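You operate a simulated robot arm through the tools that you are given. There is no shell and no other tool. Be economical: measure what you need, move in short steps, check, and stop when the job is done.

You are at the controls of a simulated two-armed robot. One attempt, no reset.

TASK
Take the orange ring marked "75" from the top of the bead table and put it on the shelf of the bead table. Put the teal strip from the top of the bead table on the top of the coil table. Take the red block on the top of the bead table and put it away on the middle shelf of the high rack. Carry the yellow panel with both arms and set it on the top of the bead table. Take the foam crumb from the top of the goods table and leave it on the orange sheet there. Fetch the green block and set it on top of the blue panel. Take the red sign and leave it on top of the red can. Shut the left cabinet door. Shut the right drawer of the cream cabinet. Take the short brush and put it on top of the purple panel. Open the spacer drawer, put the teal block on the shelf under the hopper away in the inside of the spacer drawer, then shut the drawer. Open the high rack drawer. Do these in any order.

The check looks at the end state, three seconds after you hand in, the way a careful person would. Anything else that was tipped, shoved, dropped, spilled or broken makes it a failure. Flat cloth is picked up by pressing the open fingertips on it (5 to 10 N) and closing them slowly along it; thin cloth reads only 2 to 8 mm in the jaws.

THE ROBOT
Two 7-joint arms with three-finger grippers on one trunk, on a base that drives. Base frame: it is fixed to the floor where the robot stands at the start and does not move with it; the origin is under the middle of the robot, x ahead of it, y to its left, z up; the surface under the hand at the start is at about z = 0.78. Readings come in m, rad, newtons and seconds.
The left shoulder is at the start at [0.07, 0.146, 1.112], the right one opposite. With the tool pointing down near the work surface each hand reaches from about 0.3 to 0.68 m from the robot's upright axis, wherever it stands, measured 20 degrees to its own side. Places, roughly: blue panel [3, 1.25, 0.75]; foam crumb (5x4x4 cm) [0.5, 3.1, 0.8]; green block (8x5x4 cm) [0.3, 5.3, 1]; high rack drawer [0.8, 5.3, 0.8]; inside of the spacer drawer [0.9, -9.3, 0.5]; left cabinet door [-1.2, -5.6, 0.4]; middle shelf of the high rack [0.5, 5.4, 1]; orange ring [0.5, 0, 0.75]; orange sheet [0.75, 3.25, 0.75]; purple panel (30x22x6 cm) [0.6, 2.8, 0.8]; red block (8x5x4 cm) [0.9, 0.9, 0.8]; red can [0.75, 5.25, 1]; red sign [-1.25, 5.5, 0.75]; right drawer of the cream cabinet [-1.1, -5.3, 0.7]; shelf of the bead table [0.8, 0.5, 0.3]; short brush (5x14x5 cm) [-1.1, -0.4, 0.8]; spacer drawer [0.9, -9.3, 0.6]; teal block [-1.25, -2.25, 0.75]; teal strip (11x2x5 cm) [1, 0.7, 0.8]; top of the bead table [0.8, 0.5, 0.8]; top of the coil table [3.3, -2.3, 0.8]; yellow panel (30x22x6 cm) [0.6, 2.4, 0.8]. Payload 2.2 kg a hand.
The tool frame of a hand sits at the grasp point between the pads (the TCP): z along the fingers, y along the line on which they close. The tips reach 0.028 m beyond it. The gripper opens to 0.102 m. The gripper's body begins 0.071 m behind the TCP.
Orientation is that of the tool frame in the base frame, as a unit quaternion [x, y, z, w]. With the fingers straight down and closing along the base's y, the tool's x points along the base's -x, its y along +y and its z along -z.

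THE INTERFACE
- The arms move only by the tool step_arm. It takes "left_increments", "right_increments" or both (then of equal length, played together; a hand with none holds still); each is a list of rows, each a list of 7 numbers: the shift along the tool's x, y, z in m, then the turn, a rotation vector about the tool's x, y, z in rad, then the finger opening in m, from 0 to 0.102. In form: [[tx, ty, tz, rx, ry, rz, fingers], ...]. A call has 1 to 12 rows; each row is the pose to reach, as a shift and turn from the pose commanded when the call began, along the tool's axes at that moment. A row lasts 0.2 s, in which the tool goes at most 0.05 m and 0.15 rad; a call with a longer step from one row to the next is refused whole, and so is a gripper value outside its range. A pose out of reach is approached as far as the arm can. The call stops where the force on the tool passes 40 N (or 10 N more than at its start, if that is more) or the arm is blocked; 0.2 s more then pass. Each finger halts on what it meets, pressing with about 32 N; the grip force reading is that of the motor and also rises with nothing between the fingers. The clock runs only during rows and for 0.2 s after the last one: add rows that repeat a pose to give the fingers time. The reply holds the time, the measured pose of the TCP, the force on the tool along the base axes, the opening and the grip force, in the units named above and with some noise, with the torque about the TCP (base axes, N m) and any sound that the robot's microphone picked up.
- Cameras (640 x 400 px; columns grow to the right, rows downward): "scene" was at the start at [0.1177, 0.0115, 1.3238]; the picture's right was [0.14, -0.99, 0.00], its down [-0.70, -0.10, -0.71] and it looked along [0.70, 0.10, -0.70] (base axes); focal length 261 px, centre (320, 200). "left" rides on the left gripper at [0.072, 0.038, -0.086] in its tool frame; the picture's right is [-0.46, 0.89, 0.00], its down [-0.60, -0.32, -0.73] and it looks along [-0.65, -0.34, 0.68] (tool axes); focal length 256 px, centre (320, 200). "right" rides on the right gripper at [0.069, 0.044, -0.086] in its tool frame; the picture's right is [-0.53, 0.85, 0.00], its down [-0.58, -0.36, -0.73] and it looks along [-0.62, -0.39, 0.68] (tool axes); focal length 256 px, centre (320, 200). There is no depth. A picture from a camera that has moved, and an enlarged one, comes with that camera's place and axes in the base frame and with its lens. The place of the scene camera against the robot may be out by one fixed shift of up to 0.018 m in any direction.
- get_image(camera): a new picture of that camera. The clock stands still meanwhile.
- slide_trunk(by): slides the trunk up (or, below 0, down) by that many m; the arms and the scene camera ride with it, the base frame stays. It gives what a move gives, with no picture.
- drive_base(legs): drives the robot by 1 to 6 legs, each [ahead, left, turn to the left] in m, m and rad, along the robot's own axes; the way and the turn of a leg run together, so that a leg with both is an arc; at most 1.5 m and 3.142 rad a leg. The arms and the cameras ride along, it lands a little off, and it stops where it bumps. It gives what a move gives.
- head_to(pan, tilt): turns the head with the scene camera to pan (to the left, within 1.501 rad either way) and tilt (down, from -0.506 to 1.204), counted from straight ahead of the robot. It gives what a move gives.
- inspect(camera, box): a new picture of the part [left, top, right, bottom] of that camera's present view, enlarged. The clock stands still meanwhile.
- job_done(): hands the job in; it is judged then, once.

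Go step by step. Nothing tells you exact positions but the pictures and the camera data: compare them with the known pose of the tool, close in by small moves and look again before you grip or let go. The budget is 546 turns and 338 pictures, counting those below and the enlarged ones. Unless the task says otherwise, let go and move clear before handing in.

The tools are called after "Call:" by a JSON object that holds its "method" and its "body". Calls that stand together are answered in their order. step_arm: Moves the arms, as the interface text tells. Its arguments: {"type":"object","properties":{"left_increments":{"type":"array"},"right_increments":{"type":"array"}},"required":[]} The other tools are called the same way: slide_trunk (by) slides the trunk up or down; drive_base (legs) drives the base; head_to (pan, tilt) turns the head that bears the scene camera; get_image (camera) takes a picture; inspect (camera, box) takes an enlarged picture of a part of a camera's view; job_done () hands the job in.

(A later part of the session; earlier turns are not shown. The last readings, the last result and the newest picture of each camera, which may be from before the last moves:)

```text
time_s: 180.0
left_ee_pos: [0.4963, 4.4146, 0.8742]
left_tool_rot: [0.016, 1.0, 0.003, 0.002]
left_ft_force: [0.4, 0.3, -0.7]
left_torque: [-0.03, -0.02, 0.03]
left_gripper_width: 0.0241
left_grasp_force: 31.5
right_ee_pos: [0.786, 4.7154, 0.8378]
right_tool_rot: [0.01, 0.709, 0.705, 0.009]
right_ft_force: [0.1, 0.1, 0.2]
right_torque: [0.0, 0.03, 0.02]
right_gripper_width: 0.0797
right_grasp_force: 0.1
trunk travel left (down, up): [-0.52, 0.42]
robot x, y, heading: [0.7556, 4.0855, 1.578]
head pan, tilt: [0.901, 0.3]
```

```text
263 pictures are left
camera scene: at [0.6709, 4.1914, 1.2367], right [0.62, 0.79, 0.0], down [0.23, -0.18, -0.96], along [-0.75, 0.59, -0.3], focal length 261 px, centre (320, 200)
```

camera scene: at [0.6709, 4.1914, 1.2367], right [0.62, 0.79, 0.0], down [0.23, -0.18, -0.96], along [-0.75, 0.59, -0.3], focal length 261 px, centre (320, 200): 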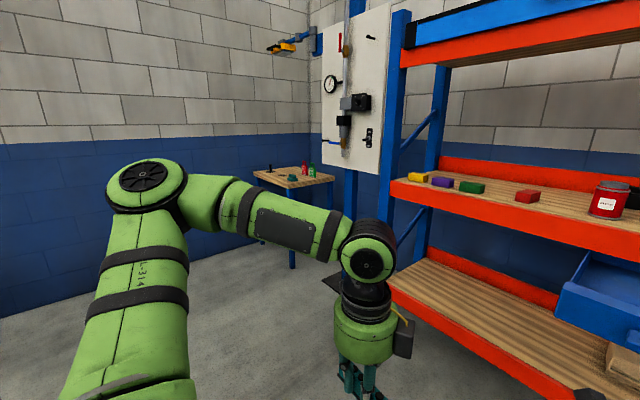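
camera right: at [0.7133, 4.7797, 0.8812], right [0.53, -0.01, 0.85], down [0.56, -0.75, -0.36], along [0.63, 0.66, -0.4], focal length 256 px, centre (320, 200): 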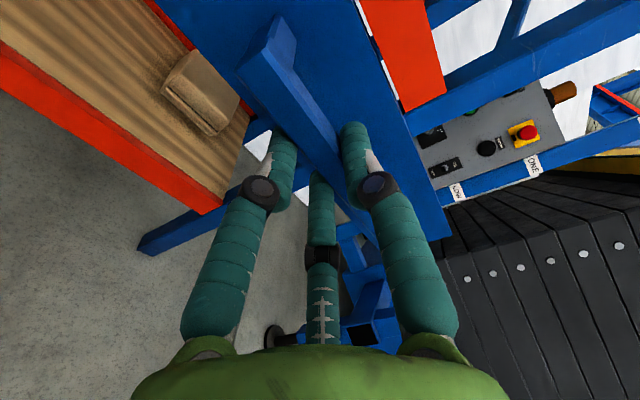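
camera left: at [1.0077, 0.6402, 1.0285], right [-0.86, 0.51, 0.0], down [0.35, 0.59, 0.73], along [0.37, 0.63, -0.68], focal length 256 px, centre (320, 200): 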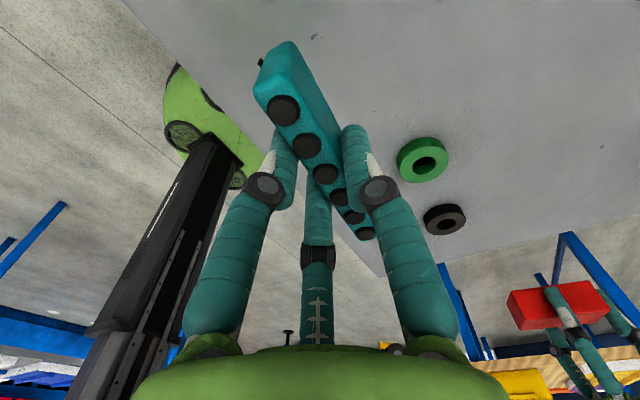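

Next the red sign on the small corner table to the left. I strafe over there.

Call:
{"method": "slide_trunk", "body": {"by": 0.2}}

Call:
{"method": "drive_base", "body": {"legs": [[0, 1.0, 0], [0, 0.85, 0]]}}

Call:
{"method": "head_to", "body": {"pan": 0.0, "tilt": 0.45}}

Call:
{"method": "get_image", "body": {"camera": "scene"}}

```text
time_s: 182.2
left_ee_pos: [0.4951, 4.4151, 1.0742]
left_tool_rot: [0.015, 1.0, 0.002, 0.002]
left_ft_force: [-0.5, 0.7, -2.5]
left_torque: [0.0, -0.01, 0.03]
left_gripper_width: 0.0242
left_grasp_force: 32.8
right_ee_pos: [0.7861, 4.716, 1.0377]
right_tool_rot: [0.009, 0.71, 0.705, 0.009]
right_ft_force: [-1.3, 0.1, 0.4]
right_torque: [0.01, 0.0, 0.03]
right_gripper_width: 0.0803
right_grasp_force: 0.0
trunk travel left (down, up): [-0.72, 0.22]
robot x, y, heading: [0.7579, 4.0852, 1.578]
head pan, tilt: [0.901, 0.3]
```

```text
time_s: 191.6
left_ee_pos: [-1.3692, 4.3919, 1.0744]
left_tool_rot: [0.012, 1.0, 0.002, 0.002]
left_ft_force: [-0.3, -0.5, 0.2]
left_torque: [-0.01, 0.02, 0.03]
left_gripper_width: 0.0243
left_grasp_force: 32.1
right_ee_pos: [-1.081, 4.6945, 1.0384]
right_tool_rot: [0.007, 0.709, 0.705, 0.007]
right_ft_force: [0.3, -0.2, 0.5]
right_torque: [0.0, 0.01, 0.0]
right_gripper_width: 0.0803
right_grasp_force: 0.0
trunk travel left (down, up): [-0.72, 0.22]
robot x, y, heading: [-1.1042, 4.0599, 1.583]
head pan, tilt: [0.901, 0.3]
```

```text
time_s: 192.8
left_ee_pos: [-1.3706, 4.3926, 1.074]
left_tool_rot: [0.012, 1.0, 0.003, 0.002]
left_ft_force: [0.2, 0.5, -0.7]
left_torque: [0.0, -0.01, 0.01]
left_gripper_width: 0.0241
left_grasp_force: 31.8
right_ee_pos: [-1.0807, 4.6949, 1.0373]
right_tool_rot: [0.007, 0.71, 0.704, 0.007]
right_ft_force: [-0.4, -1.1, 0.9]
right_torque: [-0.01, 0.02, 0.01]
right_gripper_width: 0.08
right_grasp_force: 0.0
trunk travel left (down, up): [-0.72, 0.22]
robot x, y, heading: [-1.1062, 4.0622, 1.588]
head pan, tilt: [0.0, 0.45]
```

```text
262 pictures are left
camera scene: at [-1.1208, 4.205, 1.4228], right [1.0, 0.02, 0.0], down [0.01, -0.44, -0.9], along [-0.01, 0.9, -0.44], focal length 261 px, centre (320, 200)
```

scene: 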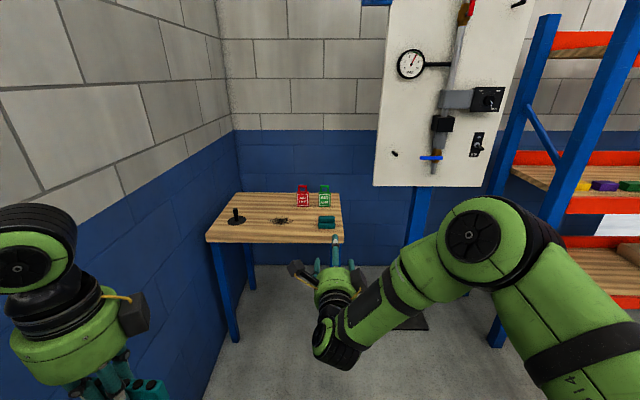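

Call:
{"method": "inspect", "body": {"camera": "scene", "box": [200, 160, 380, 270]}}

```text
3.56 times, centred on (290, 215) of scene
camera zoom: at [-1.1208, 4.205, 1.4228], right [1.0, 0.02, 0.0], down [0.01, -0.44, -0.9], along [-0.01, 0.9, -0.44], focal length 929 px, centre (427, 147)
```

zoom: 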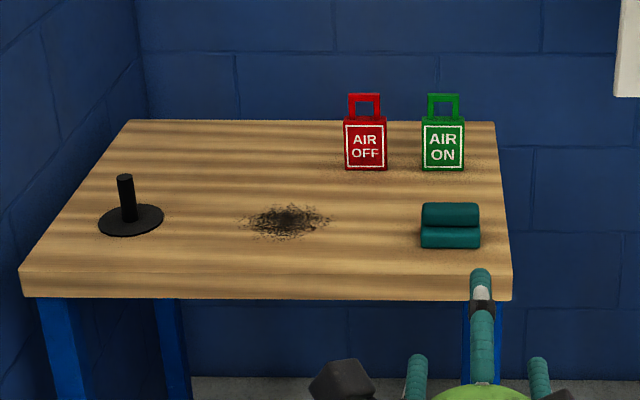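

The red "AIR OFF" sign stands at ~[-1.23, 5.48]; I'll grip its body horizontally by its width. I roll the right wrist 90° and test shifting left.

Call:
{"method": "step_arm", "body": {"right_increments": [[0, 0, 0, 0, 0, 0.15, 0.102], [0, 0, 0, 0, 0, 0.3, 0.102], [0, 0, 0, 0, 0, 0.45, 0.102], [0, 0, 0, 0, 0, 0.6, 0.102], [0, 0, 0, 0, 0, 0.75, 0.102], [0, 0, 0, 0, 0, 0.9, 0.102], [0, 0, 0, 0, 0, 1.05, 0.102], [0, 0, 0, 0, 0, 1.2, 0.102], [0, 0, 0, 0, 0, 1.35, 0.102], [0, 0, 0, 0, 0, 1.5, 0.102], [0, 0, 0, 0, 0, 1.571, 0.102]]}}

Call:
{"method": "step_arm", "body": {"right_increments": [[0, -0.03, 0, 0, 0, 0, 0.102], [0, -0.06, 0, 0, 0, 0, 0.102], [0, -0.09, 0, 0, 0, 0, 0.102], [0, -0.12, 0, 0, 0, 0, 0.102], [0, -0.15, 0, 0, 0, 0, 0.102], [0, -0.15, 0, 0, 0, 0, 0.102]]}}

Call:
{"method": "get_image", "body": {"camera": "right"}}

```text
time_s: 195.2
left_ee_pos: [-1.3695, 4.3924, 1.0743]
left_tool_rot: [0.012, 1.0, 0.002, 0.001]
left_ft_force: [0.0, -0.1, -1.0]
left_torque: [0.0, 0.0, 0.05]
left_gripper_width: 0.0241
left_grasp_force: 32.6
right_ee_pos: [-1.0814, 4.6949, 1.0383]
right_tool_rot: [0.507, 0.496, 0.502, -0.495]
right_ft_force: [-0.3, 0.2, -0.3]
right_torque: [0.03, -0.02, -0.03]
right_gripper_width: 0.1019
right_grasp_force: 0.1
trunk travel left (down, up): [-0.72, 0.22]
robot x, y, heading: [-1.1089, 4.0618, 1.585]
head pan, tilt: [0.0, 0.45]
```

```text
time_s: 196.6
left_ee_pos: [-1.3691, 4.3924, 1.0749]
left_tool_rot: [0.011, 1.0, 0.002, 0.002]
left_ft_force: [0.8, 0.2, -1.0]
left_torque: [-0.01, 0.02, 0.03]
left_gripper_width: 0.024
left_grasp_force: 32.2
right_ee_pos: [-1.2319, 4.6976, 1.0379]
right_tool_rot: [0.508, 0.497, 0.502, -0.493]
right_ft_force: [-0.4, 0.4, 0.6]
right_torque: [0.04, 0.02, 0.01]
right_gripper_width: 0.1019
right_grasp_force: 0.1
trunk travel left (down, up): [-0.72, 0.22]
robot x, y, heading: [-1.1068, 4.0667, 1.585]
head pan, tilt: [0.0, 0.45]
```

```text
260 pictures are left
camera right: at [-1.1897, 4.6125, 1.1083], right [0.84, -0.02, -0.54], down [-0.38, -0.73, -0.57], along [-0.38, 0.68, -0.62], focal length 256 px, centre (320, 200)
```

right: 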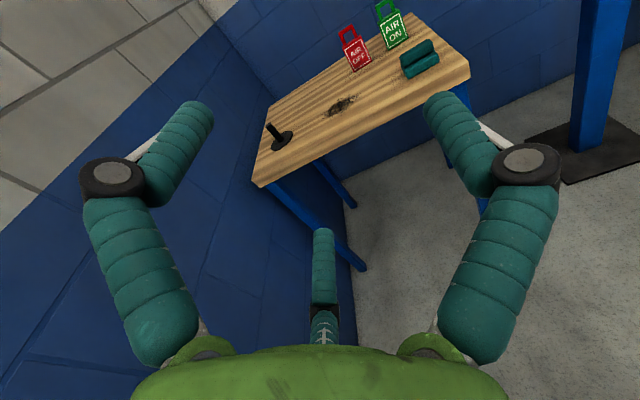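

Reachable, but a vertical grasp across the sign's thickness suits it better. I turn the hand back to vertical.

Call:
{"method": "step_arm", "body": {"right_increments": [[0, 0, 0, 0, 0, -0.15, 0.08], [0, 0, 0, 0, 0, -0.3, 0.08], [0, 0, 0, 0, 0, -0.45, 0.08], [0, 0, 0, 0, 0, -0.6, 0.08], [0, 0, 0, 0, 0, -0.75, 0.08], [0, 0, 0, 0, 0, -0.9, 0.08], [0, 0, 0, 0, 0, -1.05, 0.08], [0, 0, 0, 0, 0, -1.2, 0.08], [0, 0, 0, 0, 0, -1.35, 0.08], [0, 0, 0, 0, 0, -1.5, 0.08], [0, 0, 0, 0, 0, -1.571, 0.08]]}}

Call:
{"method": "step_arm", "body": {"right_increments": [[0, 0, 0, 0.143, 0, 0, 0.08], [0, 0, 0, 0.286, 0, 0, 0.08], [0, 0, 0, 0.428, 0, 0, 0.08], [0, 0, 0, 0.571, 0, 0, 0.08], [0, 0, 0, 0.714, 0, 0, 0.08], [0, 0, 0, 0.857, 0, 0, 0.08], [0, 0, 0, 1.0, 0, 0, 0.08], [0, 0, 0, 1.142, 0, 0, 0.08], [0, 0, 0, 1.285, 0, 0, 0.08], [0, 0, 0, 1.428, 0, 0, 0.08], [0, 0, 0, 1.571, 0, 0, 0.08], [0, 0, 0, 1.571, 0, 0, 0.08]]}}

Call:
{"method": "get_image", "body": {"camera": "scene"}}

```text
time_s: 198.9
left_ee_pos: [-1.3693, 4.3925, 1.0745]
left_tool_rot: [0.012, 1.0, 0.002, 0.001]
left_ft_force: [0.4, -0.1, -0.7]
left_torque: [-0.01, 0.02, 0.03]
left_gripper_width: 0.0242
left_grasp_force: 32.1
right_ee_pos: [-1.2294, 4.6984, 1.0363]
right_tool_rot: [0.006, 0.71, 0.704, 0.007]
right_ft_force: [0.1, -0.1, -0.2]
right_torque: [-0.02, 0.04, 0.02]
right_gripper_width: 0.0799
right_grasp_force: 0.1
trunk travel left (down, up): [-0.72, 0.22]
robot x, y, heading: [-1.1056, 4.0629, 1.588]
head pan, tilt: [0.0, 0.45]
```

```text
time_s: 201.6
left_ee_pos: [-1.3687, 4.3942, 1.0743]
left_tool_rot: [0.012, 1.0, 0.003, 0.002]
left_ft_force: [0.2, -0.3, -1.0]
left_torque: [-0.01, -0.01, 0.0]
left_gripper_width: 0.024
left_grasp_force: 32.3
right_ee_pos: [-1.1979, 4.6236, 1.0318]
right_tool_rot: [0.009, 1.0, -0.006, -0.001]
right_ft_force: [0.5, 0.1, 0.5]
right_torque: [-0.04, 0.01, 0.0]
right_gripper_width: 0.0799
right_grasp_force: 0.1
right hand out of reach, approached as far as the arm can: row 8, 9, 10, 11, 12
trunk travel left (down, up): [-0.72, 0.22]
robot x, y, heading: [-1.1033, 4.0613, 1.586]
head pan, tilt: [0.0, 0.45]
```

```text
259 pictures are left
camera scene: at [-1.1203, 4.2054, 1.4228], right [1.0, 0.01, 0.0], down [0.01, -0.44, -0.9], along [-0.01, 0.9, -0.44], focal length 261 px, centre (320, 200)
```

scene: 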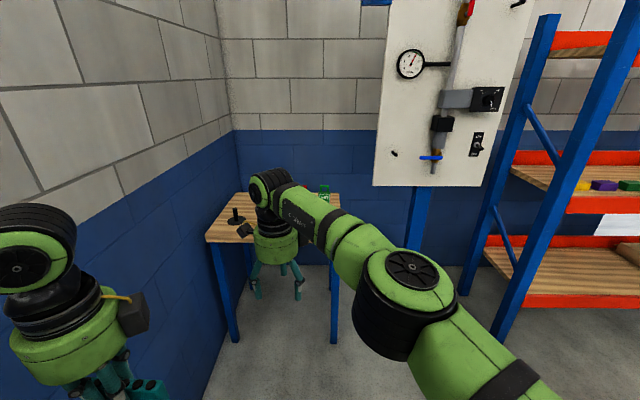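

The wall panel would crowd the elbow with a vertical hand, so I go back to a forward-pointing hand tilted 0.5 rad down, rolled to close across the sign's width.

Call:
{"method": "step_arm", "body": {"right_increments": [[0.003, 0.02, 0, -0.12, 0, 0, 0.102], [0.006, 0.04, 0, -0.24, 0, 0, 0.102], [0.01, 0.06, 0, -0.36, 0, 0, 0.102], [0.014, 0.08, 0, -0.48, 0, 0, 0.102], [0.018, 0.09, 0, -0.6, 0, 0, 0.102], [0.022, 0.09, 0, -0.72, 0, 0, 0.102], [0.026, 0.09, 0, -0.84, 0, 0, 0.102], [0.03, 0.09, 0, -0.96, 0, 0, 0.102], [0.034, 0.09, 0, -1.071, 0, 0, 0.102], [0.034, 0.09, 0, -1.071, 0, 0, 0.102]]}}

Call:
{"method": "step_arm", "body": {"right_increments": [[0, 0, 0, 0, 0, 0.15, 0.102], [0, 0, 0, 0, 0, 0.3, 0.102], [0, 0, 0, 0, 0, 0.45, 0.102], [0, 0, 0, 0, 0, 0.6, 0.102], [0, 0, 0, 0, 0, 0.75, 0.102], [0, 0, 0, 0, 0, 0.9, 0.102], [0, 0, 0, 0, 0, 1.05, 0.102], [0, 0, 0, 0, 0, 1.2, 0.102], [0, 0, 0, 0, 0, 1.35, 0.102], [0, 0, 0, 0, 0, 1.5, 0.102], [0, 0, 0, 0, 0, 1.571, 0.102]]}}

Call:
{"method": "get_image", "body": {"camera": "right"}}

```text
time_s: 203.8
left_ee_pos: [-1.3686, 4.3917, 1.0745]
left_tool_rot: [0.012, 1.0, 0.003, 0.002]
left_ft_force: [0.0, -0.4, -0.8]
left_torque: [0.0, 0.0, 0.01]
left_gripper_width: 0.0239
left_grasp_force: 32.0
right_ee_pos: [-1.2307, 4.7156, 1.0334]
right_tool_rot: [0.008, 0.861, 0.508, 0.004]
right_ft_force: [0.1, 0.4, 0.2]
right_torque: [0.02, -0.01, 0.02]
right_gripper_width: 0.1023
right_grasp_force: 0.1
trunk travel left (down, up): [-0.72, 0.22]
robot x, y, heading: [-1.1058, 4.0647, 1.591]
head pan, tilt: [0.0, 0.45]
```

```text
time_s: 206.2
left_ee_pos: [-1.3693, 4.3943, 1.0745]
left_tool_rot: [0.012, 1.0, 0.003, 0.002]
left_ft_force: [0.3, 0.5, -0.9]
left_torque: [-0.02, -0.01, 0.03]
left_gripper_width: 0.0242
left_grasp_force: 32.3
right_ee_pos: [-1.2278, 4.7176, 1.0324]
right_tool_rot: [0.616, 0.603, 0.361, -0.356]
right_ft_force: [-0.6, 0.0, -0.3]
right_torque: [0.0, 0.0, 0.02]
right_gripper_width: 0.1022
right_grasp_force: 0.0
trunk travel left (down, up): [-0.72, 0.22]
robot x, y, heading: [-1.1053, 4.0613, 1.584]
head pan, tilt: [0.0, 0.45]
```

```text
258 pictures are left
camera right: at [-1.1861, 4.6754, 1.1342], right [0.84, -0.28, -0.47], down [-0.38, -0.91, -0.15], along [-0.39, 0.3, -0.87], focal length 256 px, centre (320, 200)
```

right: 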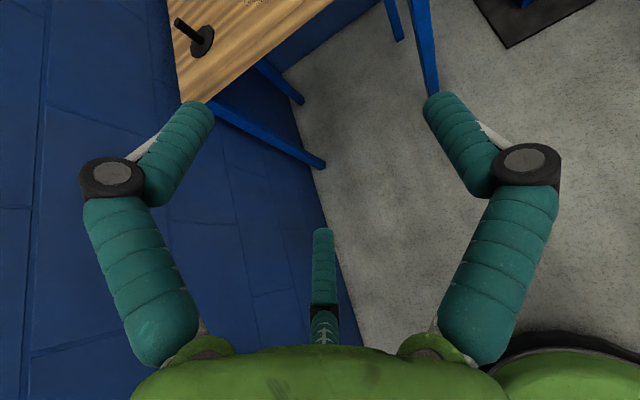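

Call:
{"method": "drive_base", "body": {"legs": [[0, 0, -0.012], [0.45, 0, 0]]}}

Call:
{"method": "slide_trunk", "body": {"by": -0.12}}

Call:
{"method": "get_image", "body": {"camera": "right"}}

Call:
{"method": "get_image", "body": {"camera": "scene"}}

```text
time_s: 209.2
left_ee_pos: [-1.3663, 4.8415, 1.0743]
left_tool_rot: [0.019, 1.0, 0.003, 0.002]
left_ft_force: [0.4, 0.3, -1.3]
left_torque: [-0.01, 0.01, 0.04]
left_gripper_width: 0.024
left_grasp_force: 31.9
right_ee_pos: [-1.2223, 5.1645, 1.0324]
right_tool_rot: [0.619, 0.599, 0.364, -0.354]
right_ft_force: [0.1, -0.5, 0.1]
right_torque: [0.01, 0.0, -0.01]
right_gripper_width: 0.1021
right_grasp_force: 0.1
trunk travel left (down, up): [-0.72, 0.22]
robot x, y, heading: [-1.1064, 4.5083, 1.567]
head pan, tilt: [0.0, 0.45]
```

```text
time_s: 210.7
left_ee_pos: [-1.3654, 4.8428, 0.9557]
left_tool_rot: [0.019, 1.0, 0.003, 0.001]
left_ft_force: [0.4, 0.1, -0.3]
left_torque: [0.01, -0.03, -0.01]
left_gripper_width: 0.0239
left_grasp_force: 31.8
right_ee_pos: [-1.2214, 5.1657, 0.9134]
right_tool_rot: [0.619, 0.6, 0.364, -0.353]
right_ft_force: [0.1, -0.4, 0.0]
right_torque: [0.0, 0.0, -0.03]
right_gripper_width: 0.1023
right_grasp_force: 0.0
trunk travel left (down, up): [-0.6, 0.34]
robot x, y, heading: [-1.105, 4.5112, 1.569]
head pan, tilt: [0.0, 0.45]
```

```text
257 pictures are left
camera right: at [-1.1797, 5.123, 1.0145], right [0.84, -0.29, -0.47], down [-0.39, -0.91, -0.15], along [-0.38, 0.31, -0.87], focal length 256 px, centre (320, 200)
```

right: 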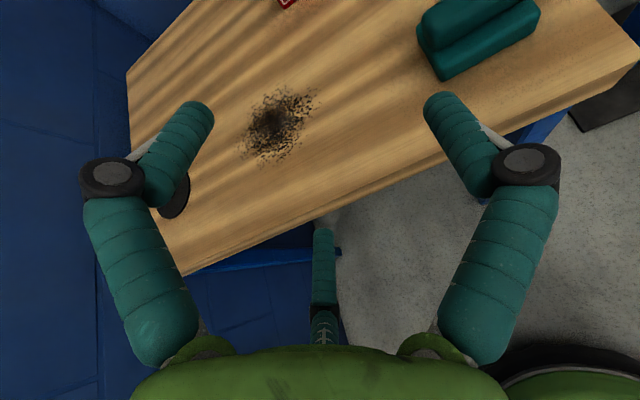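

```text
256 pictures are left
camera scene: at [-1.1197, 4.6516, 1.3029], right [1.0, 0.0, 0.0], down [0.0, -0.44, -0.9], along [0.0, 0.9, -0.44], focal length 261 px, centre (320, 200)
```

scene: 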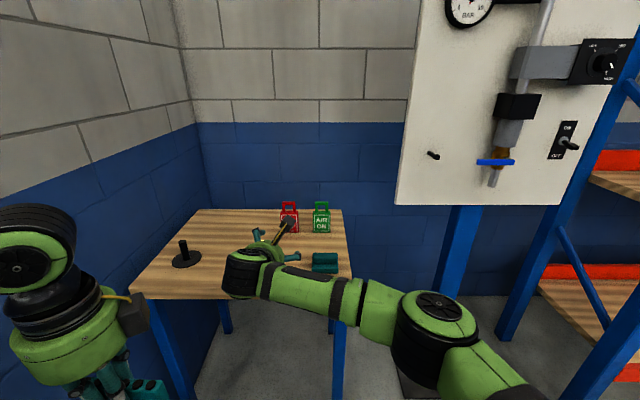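

Call:
{"method": "drive_base", "body": {"legs": [[0.14, 0, 0]]}}

Call:
{"method": "get_image", "body": {"camera": "right"}}

Call:
{"method": "inspect", "body": {"camera": "scene", "box": [220, 180, 380, 300]}}

```text
time_s: 212.0
left_ee_pos: [-1.3658, 4.9824, 0.955]
left_tool_rot: [0.019, 1.0, 0.003, 0.002]
left_ft_force: [-0.2, 1.0, -0.7]
left_torque: [0.03, -0.03, -0.02]
left_gripper_width: 0.0241
left_grasp_force: 32.1
right_ee_pos: [-1.2213, 5.3045, 0.9124]
right_tool_rot: [0.619, 0.599, 0.365, -0.353]
right_ft_force: [0.6, 0.6, -0.4]
right_torque: [0.02, 0.0, 0.0]
right_gripper_width: 0.1022
right_grasp_force: 0.0
trunk travel left (down, up): [-0.6, 0.34]
robot x, y, heading: [-1.1026, 4.6486, 1.566]
head pan, tilt: [0.0, 0.45]
```

```text
255 pictures are left
camera right: at [-1.1795, 5.2614, 1.0147], right [0.84, -0.29, -0.47], down [-0.39, -0.91, -0.15], along [-0.38, 0.31, -0.87], focal length 256 px, centre (320, 200)
```

right: 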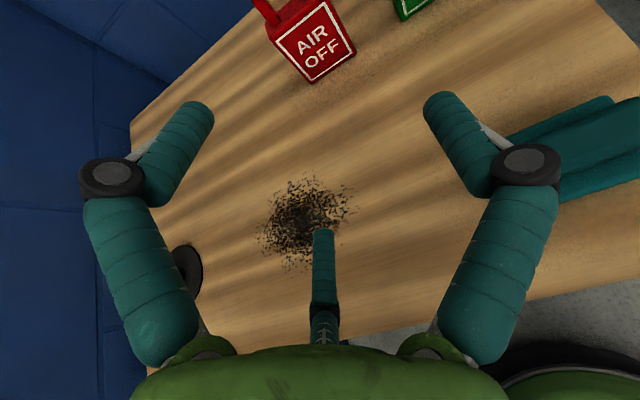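

```text
3.33 times, centred on (300, 240) of scene
camera zoom: at [-1.1197, 4.7899, 1.3029], right [1.0, 0.0, 0.0], down [0.0, -0.43, -0.9], along [0.0, 0.9, -0.43], focal length 871 px, centre (387, 67)
```

zoom: 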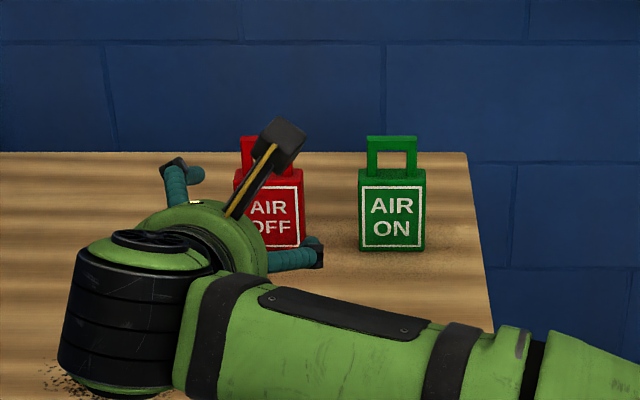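

Sign front face at y≈5.48, centre x≈-1.225, table ≈0.775. I lower to z≈0.842, shift to x≈-1.238, and look along the approach.

Call:
{"method": "slide_trunk", "body": {"by": -0.068}}

Call:
{"method": "step_arm", "body": {"right_increments": [[0, -0.008, 0, 0, 0, 0, 0.102], [0, -0.016, 0, 0, 0, 0, 0.102], [0, -0.016, 0, 0, 0, 0, 0.102]]}}

Call:
{"method": "drive_base", "body": {"legs": [[0.07, 0, 0]]}}

Call:
{"method": "get_image", "body": {"camera": "right"}}

```text
time_s: 213.1
left_ee_pos: [-1.3657, 4.9811, 0.8871]
left_tool_rot: [0.02, 1.0, 0.004, 0.001]
left_ft_force: [-0.6, 0.7, 0.0]
left_torque: [0.02, 0.02, -0.01]
left_gripper_width: 0.0241
left_grasp_force: 32.0
right_ee_pos: [-1.2208, 5.3037, 0.8443]
right_tool_rot: [0.619, 0.599, 0.365, -0.353]
right_ft_force: [0.6, 0.3, -0.3]
right_torque: [-0.03, -0.01, 0.0]
right_gripper_width: 0.1022
right_grasp_force: 0.1
trunk travel left (down, up): [-0.532, 0.408]
robot x, y, heading: [-1.1052, 4.6499, 1.57]
head pan, tilt: [0.0, 0.45]
```

```text
time_s: 213.9
left_ee_pos: [-1.3668, 4.9818, 0.8868]
left_tool_rot: [0.019, 1.0, 0.002, 0.002]
left_ft_force: [-0.2, -0.7, -1.2]
left_torque: [-0.01, -0.01, 0.04]
left_gripper_width: 0.0241
left_grasp_force: 32.1
right_ee_pos: [-1.2371, 5.3039, 0.8448]
right_tool_rot: [0.619, 0.6, 0.363, -0.353]
right_ft_force: [0.8, 0.3, -0.8]
right_torque: [0.03, 0.01, -0.03]
right_gripper_width: 0.102
right_grasp_force: 0.1
trunk travel left (down, up): [-0.532, 0.408]
robot x, y, heading: [-1.1095, 4.6448, 1.573]
head pan, tilt: [0.0, 0.45]
```

```text
time_s: 214.9
left_ee_pos: [-1.3662, 5.051, 0.8867]
left_tool_rot: [0.018, 1.0, 0.001, 0.002]
left_ft_force: [0.0, 0.4, -1.6]
left_torque: [-0.05, -0.03, 0.0]
left_gripper_width: 0.0242
left_grasp_force: 32.1
right_ee_pos: [-1.2397, 5.3726, 0.844]
right_tool_rot: [0.62, 0.599, 0.364, -0.353]
right_ft_force: [0.6, 0.4, 0.1]
right_torque: [0.03, 0.01, -0.03]
right_gripper_width: 0.1019
right_grasp_force: 0.2
trunk travel left (down, up): [-0.532, 0.408]
robot x, y, heading: [-1.1086, 4.718, 1.57]
head pan, tilt: [0.0, 0.45]
```

```text
253 pictures are left
camera right: at [-1.1965, 5.3306, 0.9459], right [0.84, -0.29, -0.47], down [-0.39, -0.91, -0.15], along [-0.38, 0.31, -0.87], focal length 256 px, centre (320, 200)
```

right: 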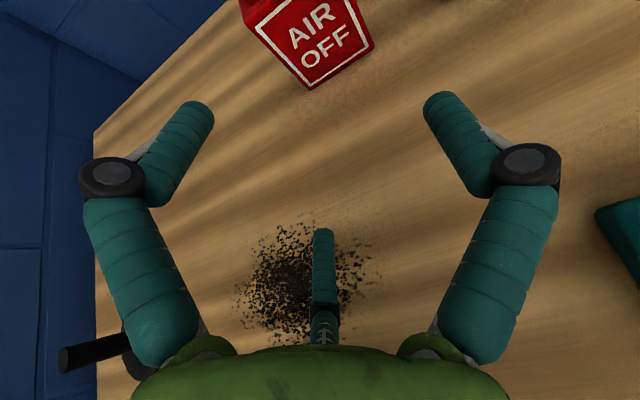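

Call:
{"method": "slide_trunk", "body": {"by": -0.02}}

Call:
{"method": "step_arm", "body": {"right_increments": [[0, 0.006, 0, 0, 0, 0, 0.102], [0, 0.006, 0, 0, 0, 0, 0.102]]}}

Call:
{"method": "drive_base", "body": {"legs": [[0.055, 0, 0]]}}

Call:
{"method": "get_image", "body": {"camera": "right"}}

```text
time_s: 215.6
left_ee_pos: [-1.3675, 5.0488, 0.8658]
left_tool_rot: [0.018, 1.0, 0.002, 0.001]
left_ft_force: [0.1, -0.7, -1.1]
left_torque: [0.0, 0.03, 0.02]
left_gripper_width: 0.0242
left_grasp_force: 31.9
right_ee_pos: [-1.2384, 5.3725, 0.8236]
right_tool_rot: [0.62, 0.6, 0.363, -0.353]
right_ft_force: [0.6, 0.3, 0.0]
right_torque: [0.0, 0.0, 0.05]
right_gripper_width: 0.102
right_grasp_force: 0.0
trunk travel left (down, up): [-0.512, 0.428]
robot x, y, heading: [-1.1061, 4.7174, 1.572]
head pan, tilt: [0.0, 0.45]
```

```text
time_s: 216.2
left_ee_pos: [-1.3667, 5.0498, 0.8672]
left_tool_rot: [0.018, 1.0, 0.003, 0.002]
left_ft_force: [-0.8, -0.4, -0.3]
left_torque: [0.02, -0.02, -0.01]
left_gripper_width: 0.024
left_grasp_force: 32.2
right_ee_pos: [-1.2327, 5.3706, 0.8245]
right_tool_rot: [0.619, 0.6, 0.364, -0.353]
right_ft_force: [0.4, -0.1, 0.4]
right_torque: [0.0, 0.03, 0.02]
right_gripper_width: 0.102
right_grasp_force: 0.0
trunk travel left (down, up): [-0.512, 0.428]
robot x, y, heading: [-1.1072, 4.7162, 1.573]
head pan, tilt: [0.0, 0.45]
```

```text
time_s: 217.1
left_ee_pos: [-1.3658, 5.1043, 0.8667]
left_tool_rot: [0.02, 1.0, 0.002, 0.002]
left_ft_force: [0.1, 0.1, -1.2]
left_torque: [0.0, -0.01, 0.01]
left_gripper_width: 0.024
left_grasp_force: 32.3
right_ee_pos: [-1.2314, 5.4265, 0.8241]
right_tool_rot: [0.619, 0.601, 0.362, -0.353]
right_ft_force: [0.6, -0.6, -0.7]
right_torque: [0.0, -0.01, -0.02]
right_gripper_width: 0.1022
right_grasp_force: 0.1
trunk travel left (down, up): [-0.512, 0.428]
robot x, y, heading: [-1.1098, 4.7703, 1.568]
head pan, tilt: [0.0, 0.45]
```

```text
252 pictures are left
camera right: at [-1.1898, 5.3849, 0.9258], right [0.84, -0.29, -0.47], down [-0.39, -0.91, -0.15], along [-0.38, 0.31, -0.87], focal length 256 px, centre (320, 200)
```

right: 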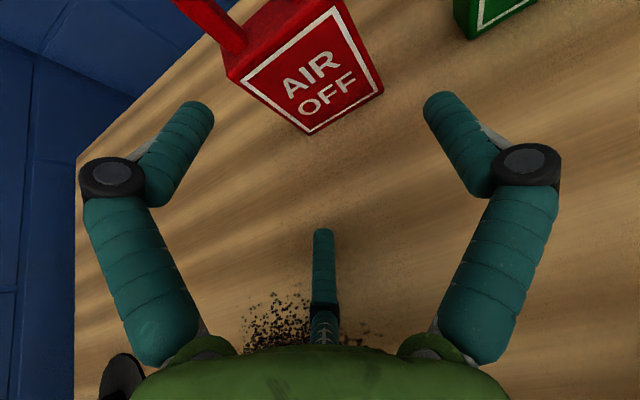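

Call:
{"method": "step_arm", "body": {"right_increments": [[0, -0.004, 0, 0, 0, 0, 0.102], [0, -0.004, 0, 0, 0, 0, 0.102]]}}

Call:
{"method": "drive_base", "body": {"legs": [[0.05, 0, 0]]}}

Call:
{"method": "get_image", "body": {"camera": "right"}}

```text
time_s: 217.7
left_ee_pos: [-1.3657, 5.1055, 0.8666]
left_tool_rot: [0.02, 1.0, 0.002, 0.002]
left_ft_force: [-0.6, -0.1, -0.4]
left_torque: [-0.04, 0.02, 0.03]
left_gripper_width: 0.0239
left_grasp_force: 32.1
right_ee_pos: [-1.2358, 5.4268, 0.8236]
right_tool_rot: [0.619, 0.599, 0.364, -0.354]
right_ft_force: [0.2, 0.4, -0.6]
right_torque: [0.03, 0.01, -0.01]
right_gripper_width: 0.1019
right_grasp_force: 0.0
trunk travel left (down, up): [-0.512, 0.428]
robot x, y, heading: [-1.1053, 4.7687, 1.57]
head pan, tilt: [0.0, 0.45]
```

```text
time_s: 218.6
left_ee_pos: [-1.3661, 5.1554, 0.8667]
left_tool_rot: [0.021, 1.0, 0.002, 0.002]
left_ft_force: [-0.1, 1.0, -0.6]
left_torque: [-0.04, -0.02, -0.01]
left_gripper_width: 0.0242
left_grasp_force: 31.7
right_ee_pos: [-1.2359, 5.4755, 0.8247]
right_tool_rot: [0.62, 0.599, 0.364, -0.353]
right_ft_force: [0.1, 0.7, -0.1]
right_torque: [0.01, 0.01, -0.02]
right_gripper_width: 0.102
right_grasp_force: 0.1
trunk travel left (down, up): [-0.512, 0.428]
robot x, y, heading: [-1.1067, 4.8222, 1.572]
head pan, tilt: [0.0, 0.45]
```

```text
251 pictures are left
camera right: at [-1.1937, 5.434, 0.9259], right [0.84, -0.29, -0.47], down [-0.39, -0.91, -0.15], along [-0.38, 0.31, -0.87], focal length 256 px, centre (320, 200)
```

right: 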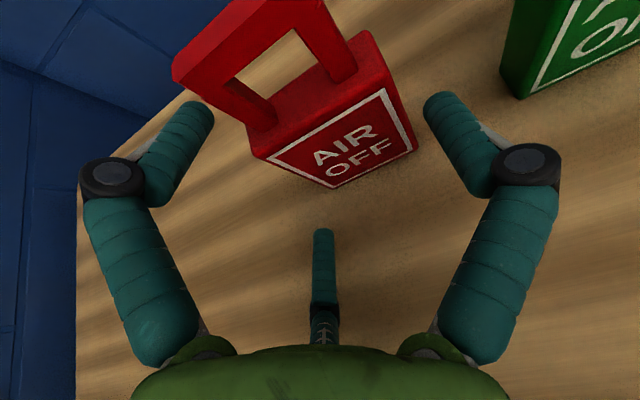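

Call:
{"method": "step_arm", "body": {"right_increments": [[0.0075, 0, 0.0136, 0, 0, 0, 0.102], [0.015, 0, 0.0272, 0, 0, 0, 0.102], [0.015, 0, 0.0272, 0, 0, 0, 0.102]]}}

Call:
{"method": "get_image", "body": {"camera": "right"}}

```text
time_s: 219.4
left_ee_pos: [-1.3657, 5.1546, 0.8664]
left_tool_rot: [0.02, 1.0, 0.003, 0.002]
left_ft_force: [1.1, 0.1, -0.7]
left_torque: [-0.05, 0.04, 0.04]
left_gripper_width: 0.0239
left_grasp_force: 31.4
right_ee_pos: [-1.234, 5.5066, 0.8254]
right_tool_rot: [0.62, 0.6, 0.362, -0.353]
right_ft_force: [0.0, 0.0, 0.2]
right_torque: [0.01, -0.01, -0.02]
right_gripper_width: 0.1021
right_grasp_force: 0.0
trunk travel left (down, up): [-0.512, 0.428]
robot x, y, heading: [-1.1079, 4.8214, 1.575]
head pan, tilt: [0.0, 0.45]
```

```text
250 pictures are left
camera right: at [-1.1928, 5.4643, 0.927], right [0.84, -0.29, -0.47], down [-0.39, -0.91, -0.15], along [-0.38, 0.31, -0.87], focal length 256 px, centre (320, 200)
```

right: 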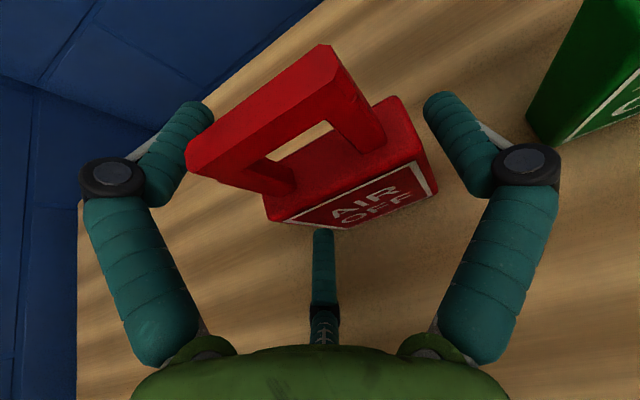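

Call:
{"method": "step_arm", "body": {"right_increments": [[0, 0, 0, 0, 0, 0, 0.095], [0, 0, 0, 0, 0, 0, 0.088], [0, 0, 0, 0, 0, 0, 0.08], [0, 0, 0, 0, 0, 0, 0.07], [0, 0, 0, 0, 0, 0, 0.06], [0, 0, 0, 0, 0, 0, 0.06]]}}

Call:
{"method": "get_image", "body": {"camera": "right"}}

```text
time_s: 220.8
left_ee_pos: [-1.3661, 5.1534, 0.8667]
left_tool_rot: [0.02, 1.0, 0.003, 0.002]
left_ft_force: [-0.1, 0.2, -0.9]
left_torque: [0.0, 0.02, 0.02]
left_gripper_width: 0.024
left_grasp_force: 32.1
right_ee_pos: [-1.2353, 5.5065, 0.8256]
right_tool_rot: [0.619, 0.6, 0.364, -0.354]
right_ft_force: [0.2, -0.6, 0.6]
right_torque: [-0.03, 0.05, -0.02]
right_gripper_width: 0.0849
right_grasp_force: 31.8
trunk travel left (down, up): [-0.512, 0.428]
robot x, y, heading: [-1.1055, 4.8181, 1.572]
head pan, tilt: [0.0, 0.45]
```

```text
249 pictures are left
camera right: at [-1.193, 5.4642, 0.9268], right [0.84, -0.29, -0.47], down [-0.39, -0.91, -0.15], along [-0.38, 0.31, -0.87], focal length 256 px, centre (320, 200)
```

right: 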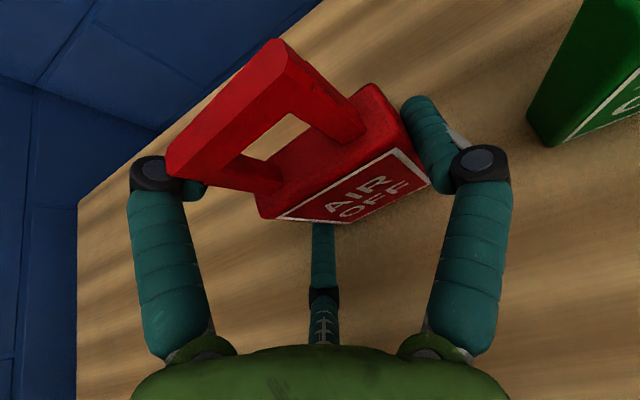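

Gripped as predicted (85 mm). Lift with the trunk.

Call:
{"method": "slide_trunk", "body": {"by": 0.08}}

Call:
{"method": "get_image", "body": {"camera": "right"}}

Call:
{"method": "inspect", "body": {"camera": "scene", "box": [160, 140, 400, 300]}}

```text
time_s: 222.0
left_ee_pos: [-1.3665, 5.1564, 0.9468]
left_tool_rot: [0.02, 1.0, 0.002, 0.001]
left_ft_force: [-0.3, -0.6, -0.9]
left_torque: [-0.02, 0.0, 0.03]
left_gripper_width: 0.0242
left_grasp_force: 31.8
right_ee_pos: [-1.2345, 5.5068, 0.9035]
right_tool_rot: [0.62, 0.599, 0.364, -0.353]
right_ft_force: [-0.4, -0.6, -0.6]
right_torque: [0.0, 0.0, 0.01]
right_gripper_width: 0.0848
right_grasp_force: 32.4
trunk travel left (down, up): [-0.592, 0.348]
robot x, y, heading: [-1.1032, 4.8219, 1.571]
head pan, tilt: [0.0, 0.45]
```

```text
248 pictures are left
camera right: at [-1.193, 5.4647, 1.0063], right [0.84, -0.29, -0.47], down [-0.39, -0.91, -0.15], along [-0.38, 0.31, -0.87], focal length 256 px, centre (320, 200)
```

right: 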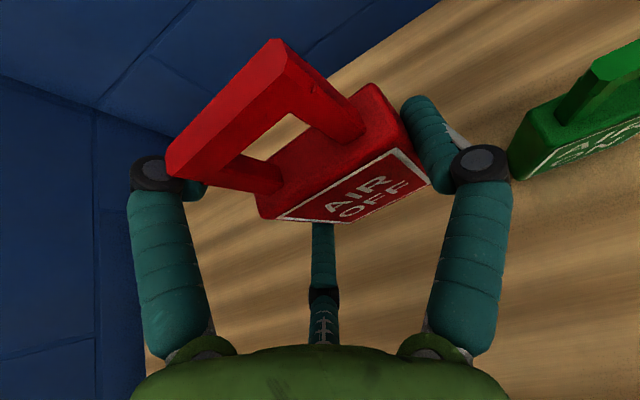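

```text
2.50 times, centred on (280, 220) of scene
camera zoom: at [-1.1199, 4.9633, 1.2948], right [1.0, 0.0, 0.0], down [0.0, -0.44, -0.9], along [0.0, 0.9, -0.44], focal length 654 px, centre (420, 150)
```

zoom: 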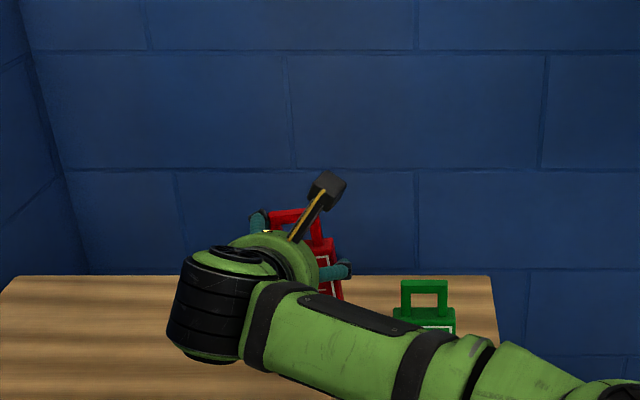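

Call:
{"method": "drive_base", "body": {"legs": [[-0.75, 0, 0]]}}

Call:
{"method": "slide_trunk", "body": {"by": 0.3}}

Call:
{"method": "drive_base", "body": {"legs": [[0, -1.42, 0]]}}

Call:
{"method": "get_image", "body": {"camera": "scene"}}

```text
time_s: 226.1
left_ee_pos: [-1.3662, 4.4021, 0.9466]
left_tool_rot: [0.018, 1.0, 0.002, 0.001]
left_ft_force: [0.2, 0.0, 0.2]
left_torque: [0.01, -0.01, -0.01]
left_gripper_width: 0.024
left_grasp_force: 32.2
right_ee_pos: [-1.2368, 4.7557, 0.9048]
right_tool_rot: [0.618, 0.602, 0.362, -0.354]
right_ft_force: [0.2, -0.1, -0.5]
right_torque: [0.02, 0.02, -0.02]
right_gripper_width: 0.0847
right_grasp_force: 31.8
trunk travel left (down, up): [-0.592, 0.348]
robot x, y, heading: [-1.1048, 4.0692, 1.571]
head pan, tilt: [0.0, 0.45]
```

```text
time_s: 229.1
left_ee_pos: [-1.3648, 4.4014, 1.2476]
left_tool_rot: [0.018, 1.0, 0.002, 0.002]
left_ft_force: [-0.9, 0.3, -0.6]
left_torque: [0.0, 0.0, -0.03]
left_gripper_width: 0.0241
left_grasp_force: 31.7
right_ee_pos: [-1.2374, 4.7545, 1.2055]
right_tool_rot: [0.617, 0.601, 0.363, -0.355]
right_ft_force: [-0.3, 0.7, -1.1]
right_torque: [0.02, 0.03, 0.01]
right_gripper_width: 0.085
right_grasp_force: 32.3
trunk travel left (down, up): [-0.892, 0.048]
robot x, y, heading: [-1.1044, 4.0731, 1.573]
head pan, tilt: [0.0, 0.45]
```

```text
time_s: 236.1
left_ee_pos: [0.0531, 4.3951, 1.246]
left_tool_rot: [0.031, 1.0, 0.003, 0.002]
left_ft_force: [-0.2, 0.1, -1.1]
left_torque: [-0.02, -0.02, -0.02]
left_gripper_width: 0.0239
left_grasp_force: 32.2
right_ee_pos: [0.1909, 4.7463, 1.2053]
right_tool_rot: [0.626, 0.592, 0.368, -0.349]
right_ft_force: [0.4, 0.2, -1.0]
right_torque: [0.03, 0.0, 0.01]
right_gripper_width: 0.0846
right_grasp_force: 31.9
trunk travel left (down, up): [-0.892, 0.048]
robot x, y, heading: [0.305, 4.0589, 1.55]
head pan, tilt: [0.0, 0.45]
```

```text
246 pictures are left
camera scene: at [0.2944, 4.1993, 1.5948], right [1.0, -0.02, 0.0], down [-0.01, -0.44, -0.9], along [0.02, 0.9, -0.44], focal length 261 px, centre (320, 200)
```

scene: 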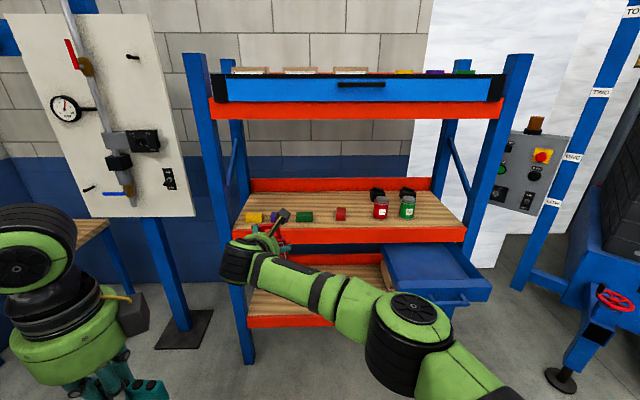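

Call:
{"method": "inspect", "body": {"camera": "scene", "box": [300, 170, 460, 270]}}

Call:
{"method": "step_arm", "body": {"right_increments": [[0, 0.03, 0, 0, 0, 0, 0.06], [0, 0.06, 0, 0, 0, 0, 0.06], [0, 0.09, 0, 0, 0, 0, 0.06], [0, 0.12, 0, 0, 0, 0, 0.06], [0, 0.15, 0, 0, 0, 0, 0.06], [0, 0.18, 0, 0, 0, 0, 0.06], [0, 0.21, 0, 0, 0, 0, 0.06], [0, 0.24, 0, 0, 0, 0, 0.06], [0, 0.26, 0, 0, 0, 0, 0.06], [0, 0.26, 0, 0, 0, 0, 0.06]]}}

Call:
{"method": "get_image", "body": {"camera": "right"}}

```text
4.00 times, centred on (380, 220) of scene
camera zoom: at [0.2944, 4.1993, 1.5948], right [1.0, -0.02, 0.0], down [-0.01, -0.44, -0.9], along [0.02, 0.9, -0.44], focal length 1046 px, centre (80, 120)
```

zoom: 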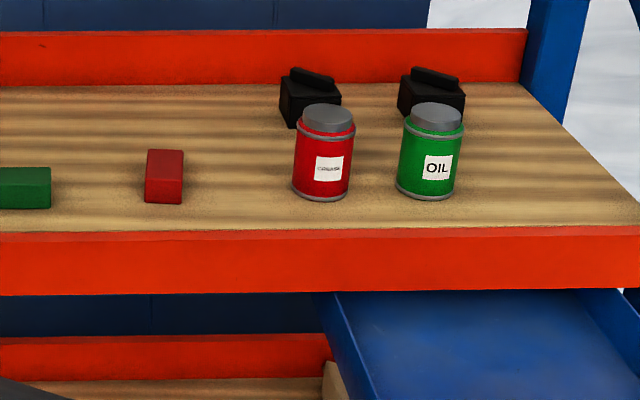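

```text
time_s: 238.3
left_ee_pos: [0.0521, 4.3973, 1.2474]
left_tool_rot: [0.031, 1.0, 0.003, 0.001]
left_ft_force: [-0.8, 0.0, -0.2]
left_torque: [0.02, -0.05, -0.01]
left_gripper_width: 0.0243
left_grasp_force: 31.8
right_ee_pos: [0.4508, 4.7312, 1.203]
right_tool_rot: [0.626, 0.593, 0.367, -0.349]
right_ft_force: [-0.1, 0.9, -0.3]
right_torque: [0.01, 0.05, 0.01]
right_gripper_width: 0.0851
right_grasp_force: 31.9
trunk travel left (down, up): [-0.892, 0.048]
robot x, y, heading: [0.3054, 4.057, 1.547]
head pan, tilt: [0.0, 0.45]
```

```text
244 pictures are left
camera right: at [0.4926, 4.6883, 1.3051], right [0.83, -0.3, -0.47], down [-0.41, -0.9, -0.15], along [-0.38, 0.32, -0.87], focal length 256 px, centre (320, 200)
```

right: 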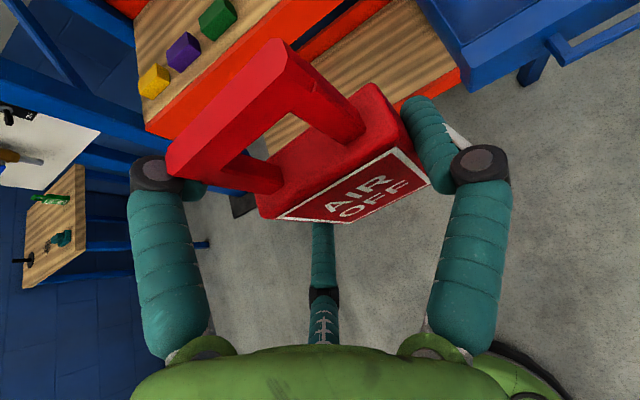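

The red can stands at ~[0.615, 5.30], top ~1.065. I fix heading and move the sign to just in front of it, above the shelf.

Call:
{"method": "drive_base", "body": {"legs": [[0, 0, 0.02], [0, -0.17, 0], [0.38, 0, 0]]}}

Call:
{"method": "get_image", "body": {"camera": "right"}}

Call:
{"method": "get_image", "body": {"camera": "scene"}}

```text
time_s: 242.1
left_ee_pos: [0.2153, 4.767, 1.247]
left_tool_rot: [0.02, 1.0, 0.003, 0.002]
left_ft_force: [0.4, 0.8, -0.7]
left_torque: [0.03, 0.06, 0.02]
left_gripper_width: 0.024
left_grasp_force: 32.0
right_ee_pos: [0.6057, 5.1113, 1.2053]
right_tool_rot: [0.619, 0.599, 0.364, -0.354]
right_ft_force: [-0.3, 0.1, -1.0]
right_torque: [0.0, 0.02, 0.0]
right_gripper_width: 0.0851
right_grasp_force: 32.0
trunk travel left (down, up): [-0.892, 0.048]
robot x, y, heading: [0.4752, 4.4354, 1.57]
head pan, tilt: [0.0, 0.45]
```

```text
243 pictures are left
camera right: at [0.6479, 5.0691, 1.3064], right [0.84, -0.28, -0.47], down [-0.39, -0.91, -0.15], along [-0.38, 0.31, -0.87], focal length 256 px, centre (320, 200)
```

right: 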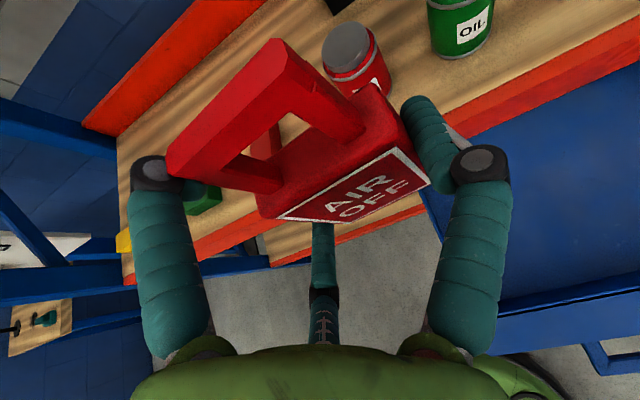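

```text
242 pictures are left
camera scene: at [0.4618, 4.5755, 1.5951], right [1.0, 0.0, 0.0], down [0.0, -0.43, -0.9], along [0.0, 0.9, -0.43], focal length 261 px, centre (320, 200)
```

scene: 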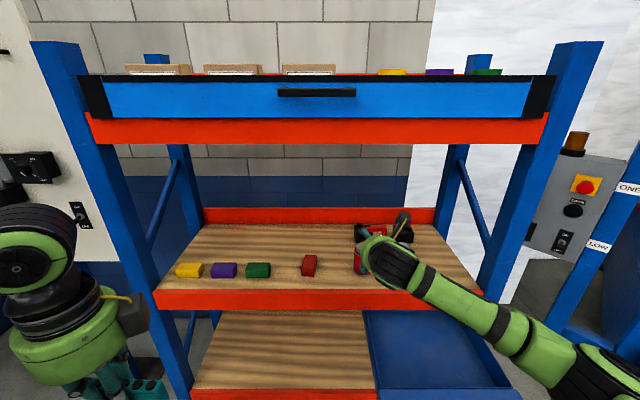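

Call:
{"method": "inspect", "body": {"camera": "right", "box": [260, 0, 460, 125]}}

```text
3.20 times, centred on (360, 62) of right
camera zoom: at [0.6479, 5.0691, 1.3064], right [0.84, -0.28, -0.47], down [-0.39, -0.91, -0.15], along [-0.38, 0.31, -0.87], focal length 819 px, centre (192, 640)
```

zoom: 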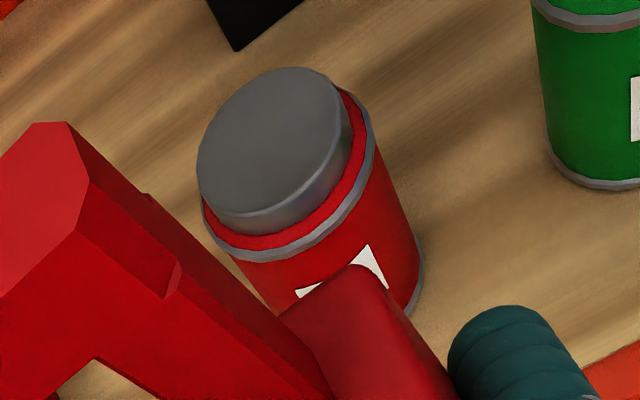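

Call:
{"method": "inspect", "body": {"camera": "right", "box": [240, 80, 460, 240]}}

```text
2.50 times, centred on (350, 160) of right
camera zoom: at [0.6479, 5.0691, 1.3064], right [0.84, -0.28, -0.47], down [-0.39, -0.91, -0.15], along [-0.38, 0.31, -0.87], focal length 640 px, centre (245, 300)
```

zoom: 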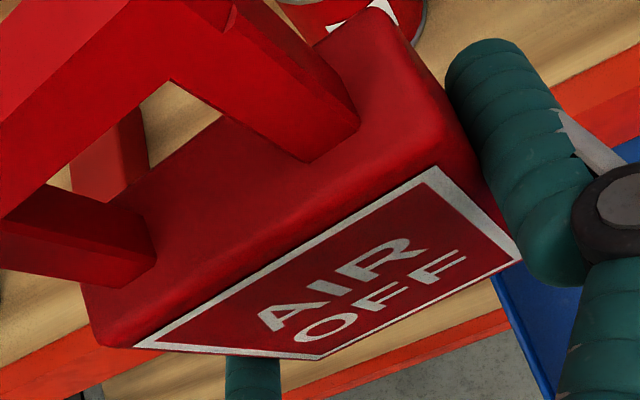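

Lid centre at ~[0.628, 5.321, 1.06]. I extend the arm a little to keep the base away from the open drawer, then advance.

Call:
{"method": "step_arm", "body": {"right_increments": [[0.0145, 0.005, 0.026, 0, 0, 0, 0.06], [0.029, 0.01, 0.0527, 0, 0, 0, 0.06], [0.029, 0.01, 0.0527, 0, 0, 0, 0.06]]}}

Call:
{"method": "drive_base", "body": {"legs": [[0.1, 0, 0]]}}

Call:
{"method": "get_image", "body": {"camera": "right"}}

```text
time_s: 242.9
left_ee_pos: [0.2155, 4.7701, 1.2465]
left_tool_rot: [0.02, 1.0, 0.002, 0.002]
left_ft_force: [0.3, 0.9, -0.3]
left_torque: [0.02, 0.02, -0.03]
left_gripper_width: 0.0241
left_grasp_force: 32.2
right_ee_pos: [0.6199, 5.1746, 1.203]
right_tool_rot: [0.618, 0.601, 0.363, -0.354]
right_ft_force: [-0.5, 0.1, -1.2]
right_torque: [0.02, 0.04, 0.02]
right_gripper_width: 0.0849
right_grasp_force: 31.9
trunk travel left (down, up): [-0.892, 0.048]
robot x, y, heading: [0.4752, 4.4388, 1.574]
head pan, tilt: [0.0, 0.45]
```

```text
time_s: 244.1
left_ee_pos: [0.2164, 4.8665, 1.2473]
left_tool_rot: [0.019, 1.0, 0.004, 0.002]
left_ft_force: [0.6, -0.6, -0.1]
left_torque: [0.03, 0.0, -0.03]
left_gripper_width: 0.024
left_grasp_force: 32.3
right_ee_pos: [0.6196, 5.2705, 1.2066]
right_tool_rot: [0.619, 0.598, 0.365, -0.354]
right_ft_force: [0.3, -0.5, 0.4]
right_torque: [-0.03, 0.04, 0.05]
right_gripper_width: 0.0848
right_grasp_force: 32.6
trunk travel left (down, up): [-0.892, 0.048]
robot x, y, heading: [0.4745, 4.5393, 1.566]
head pan, tilt: [0.0, 0.45]
```

```text
239 pictures are left
camera right: at [0.6609, 5.2275, 1.3073], right [0.84, -0.28, -0.47], down [-0.39, -0.91, -0.15], along [-0.38, 0.31, -0.87], focal length 256 px, centre (320, 200)
```

right: 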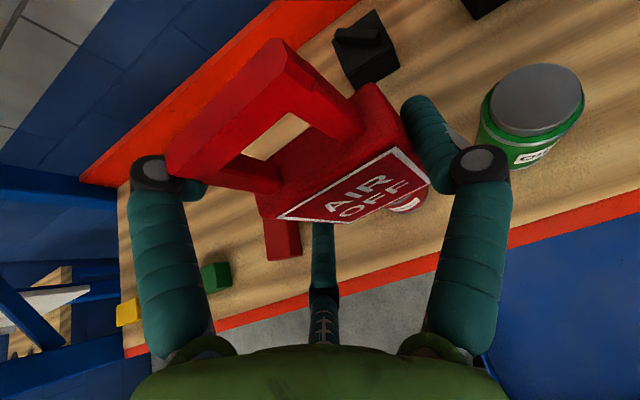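

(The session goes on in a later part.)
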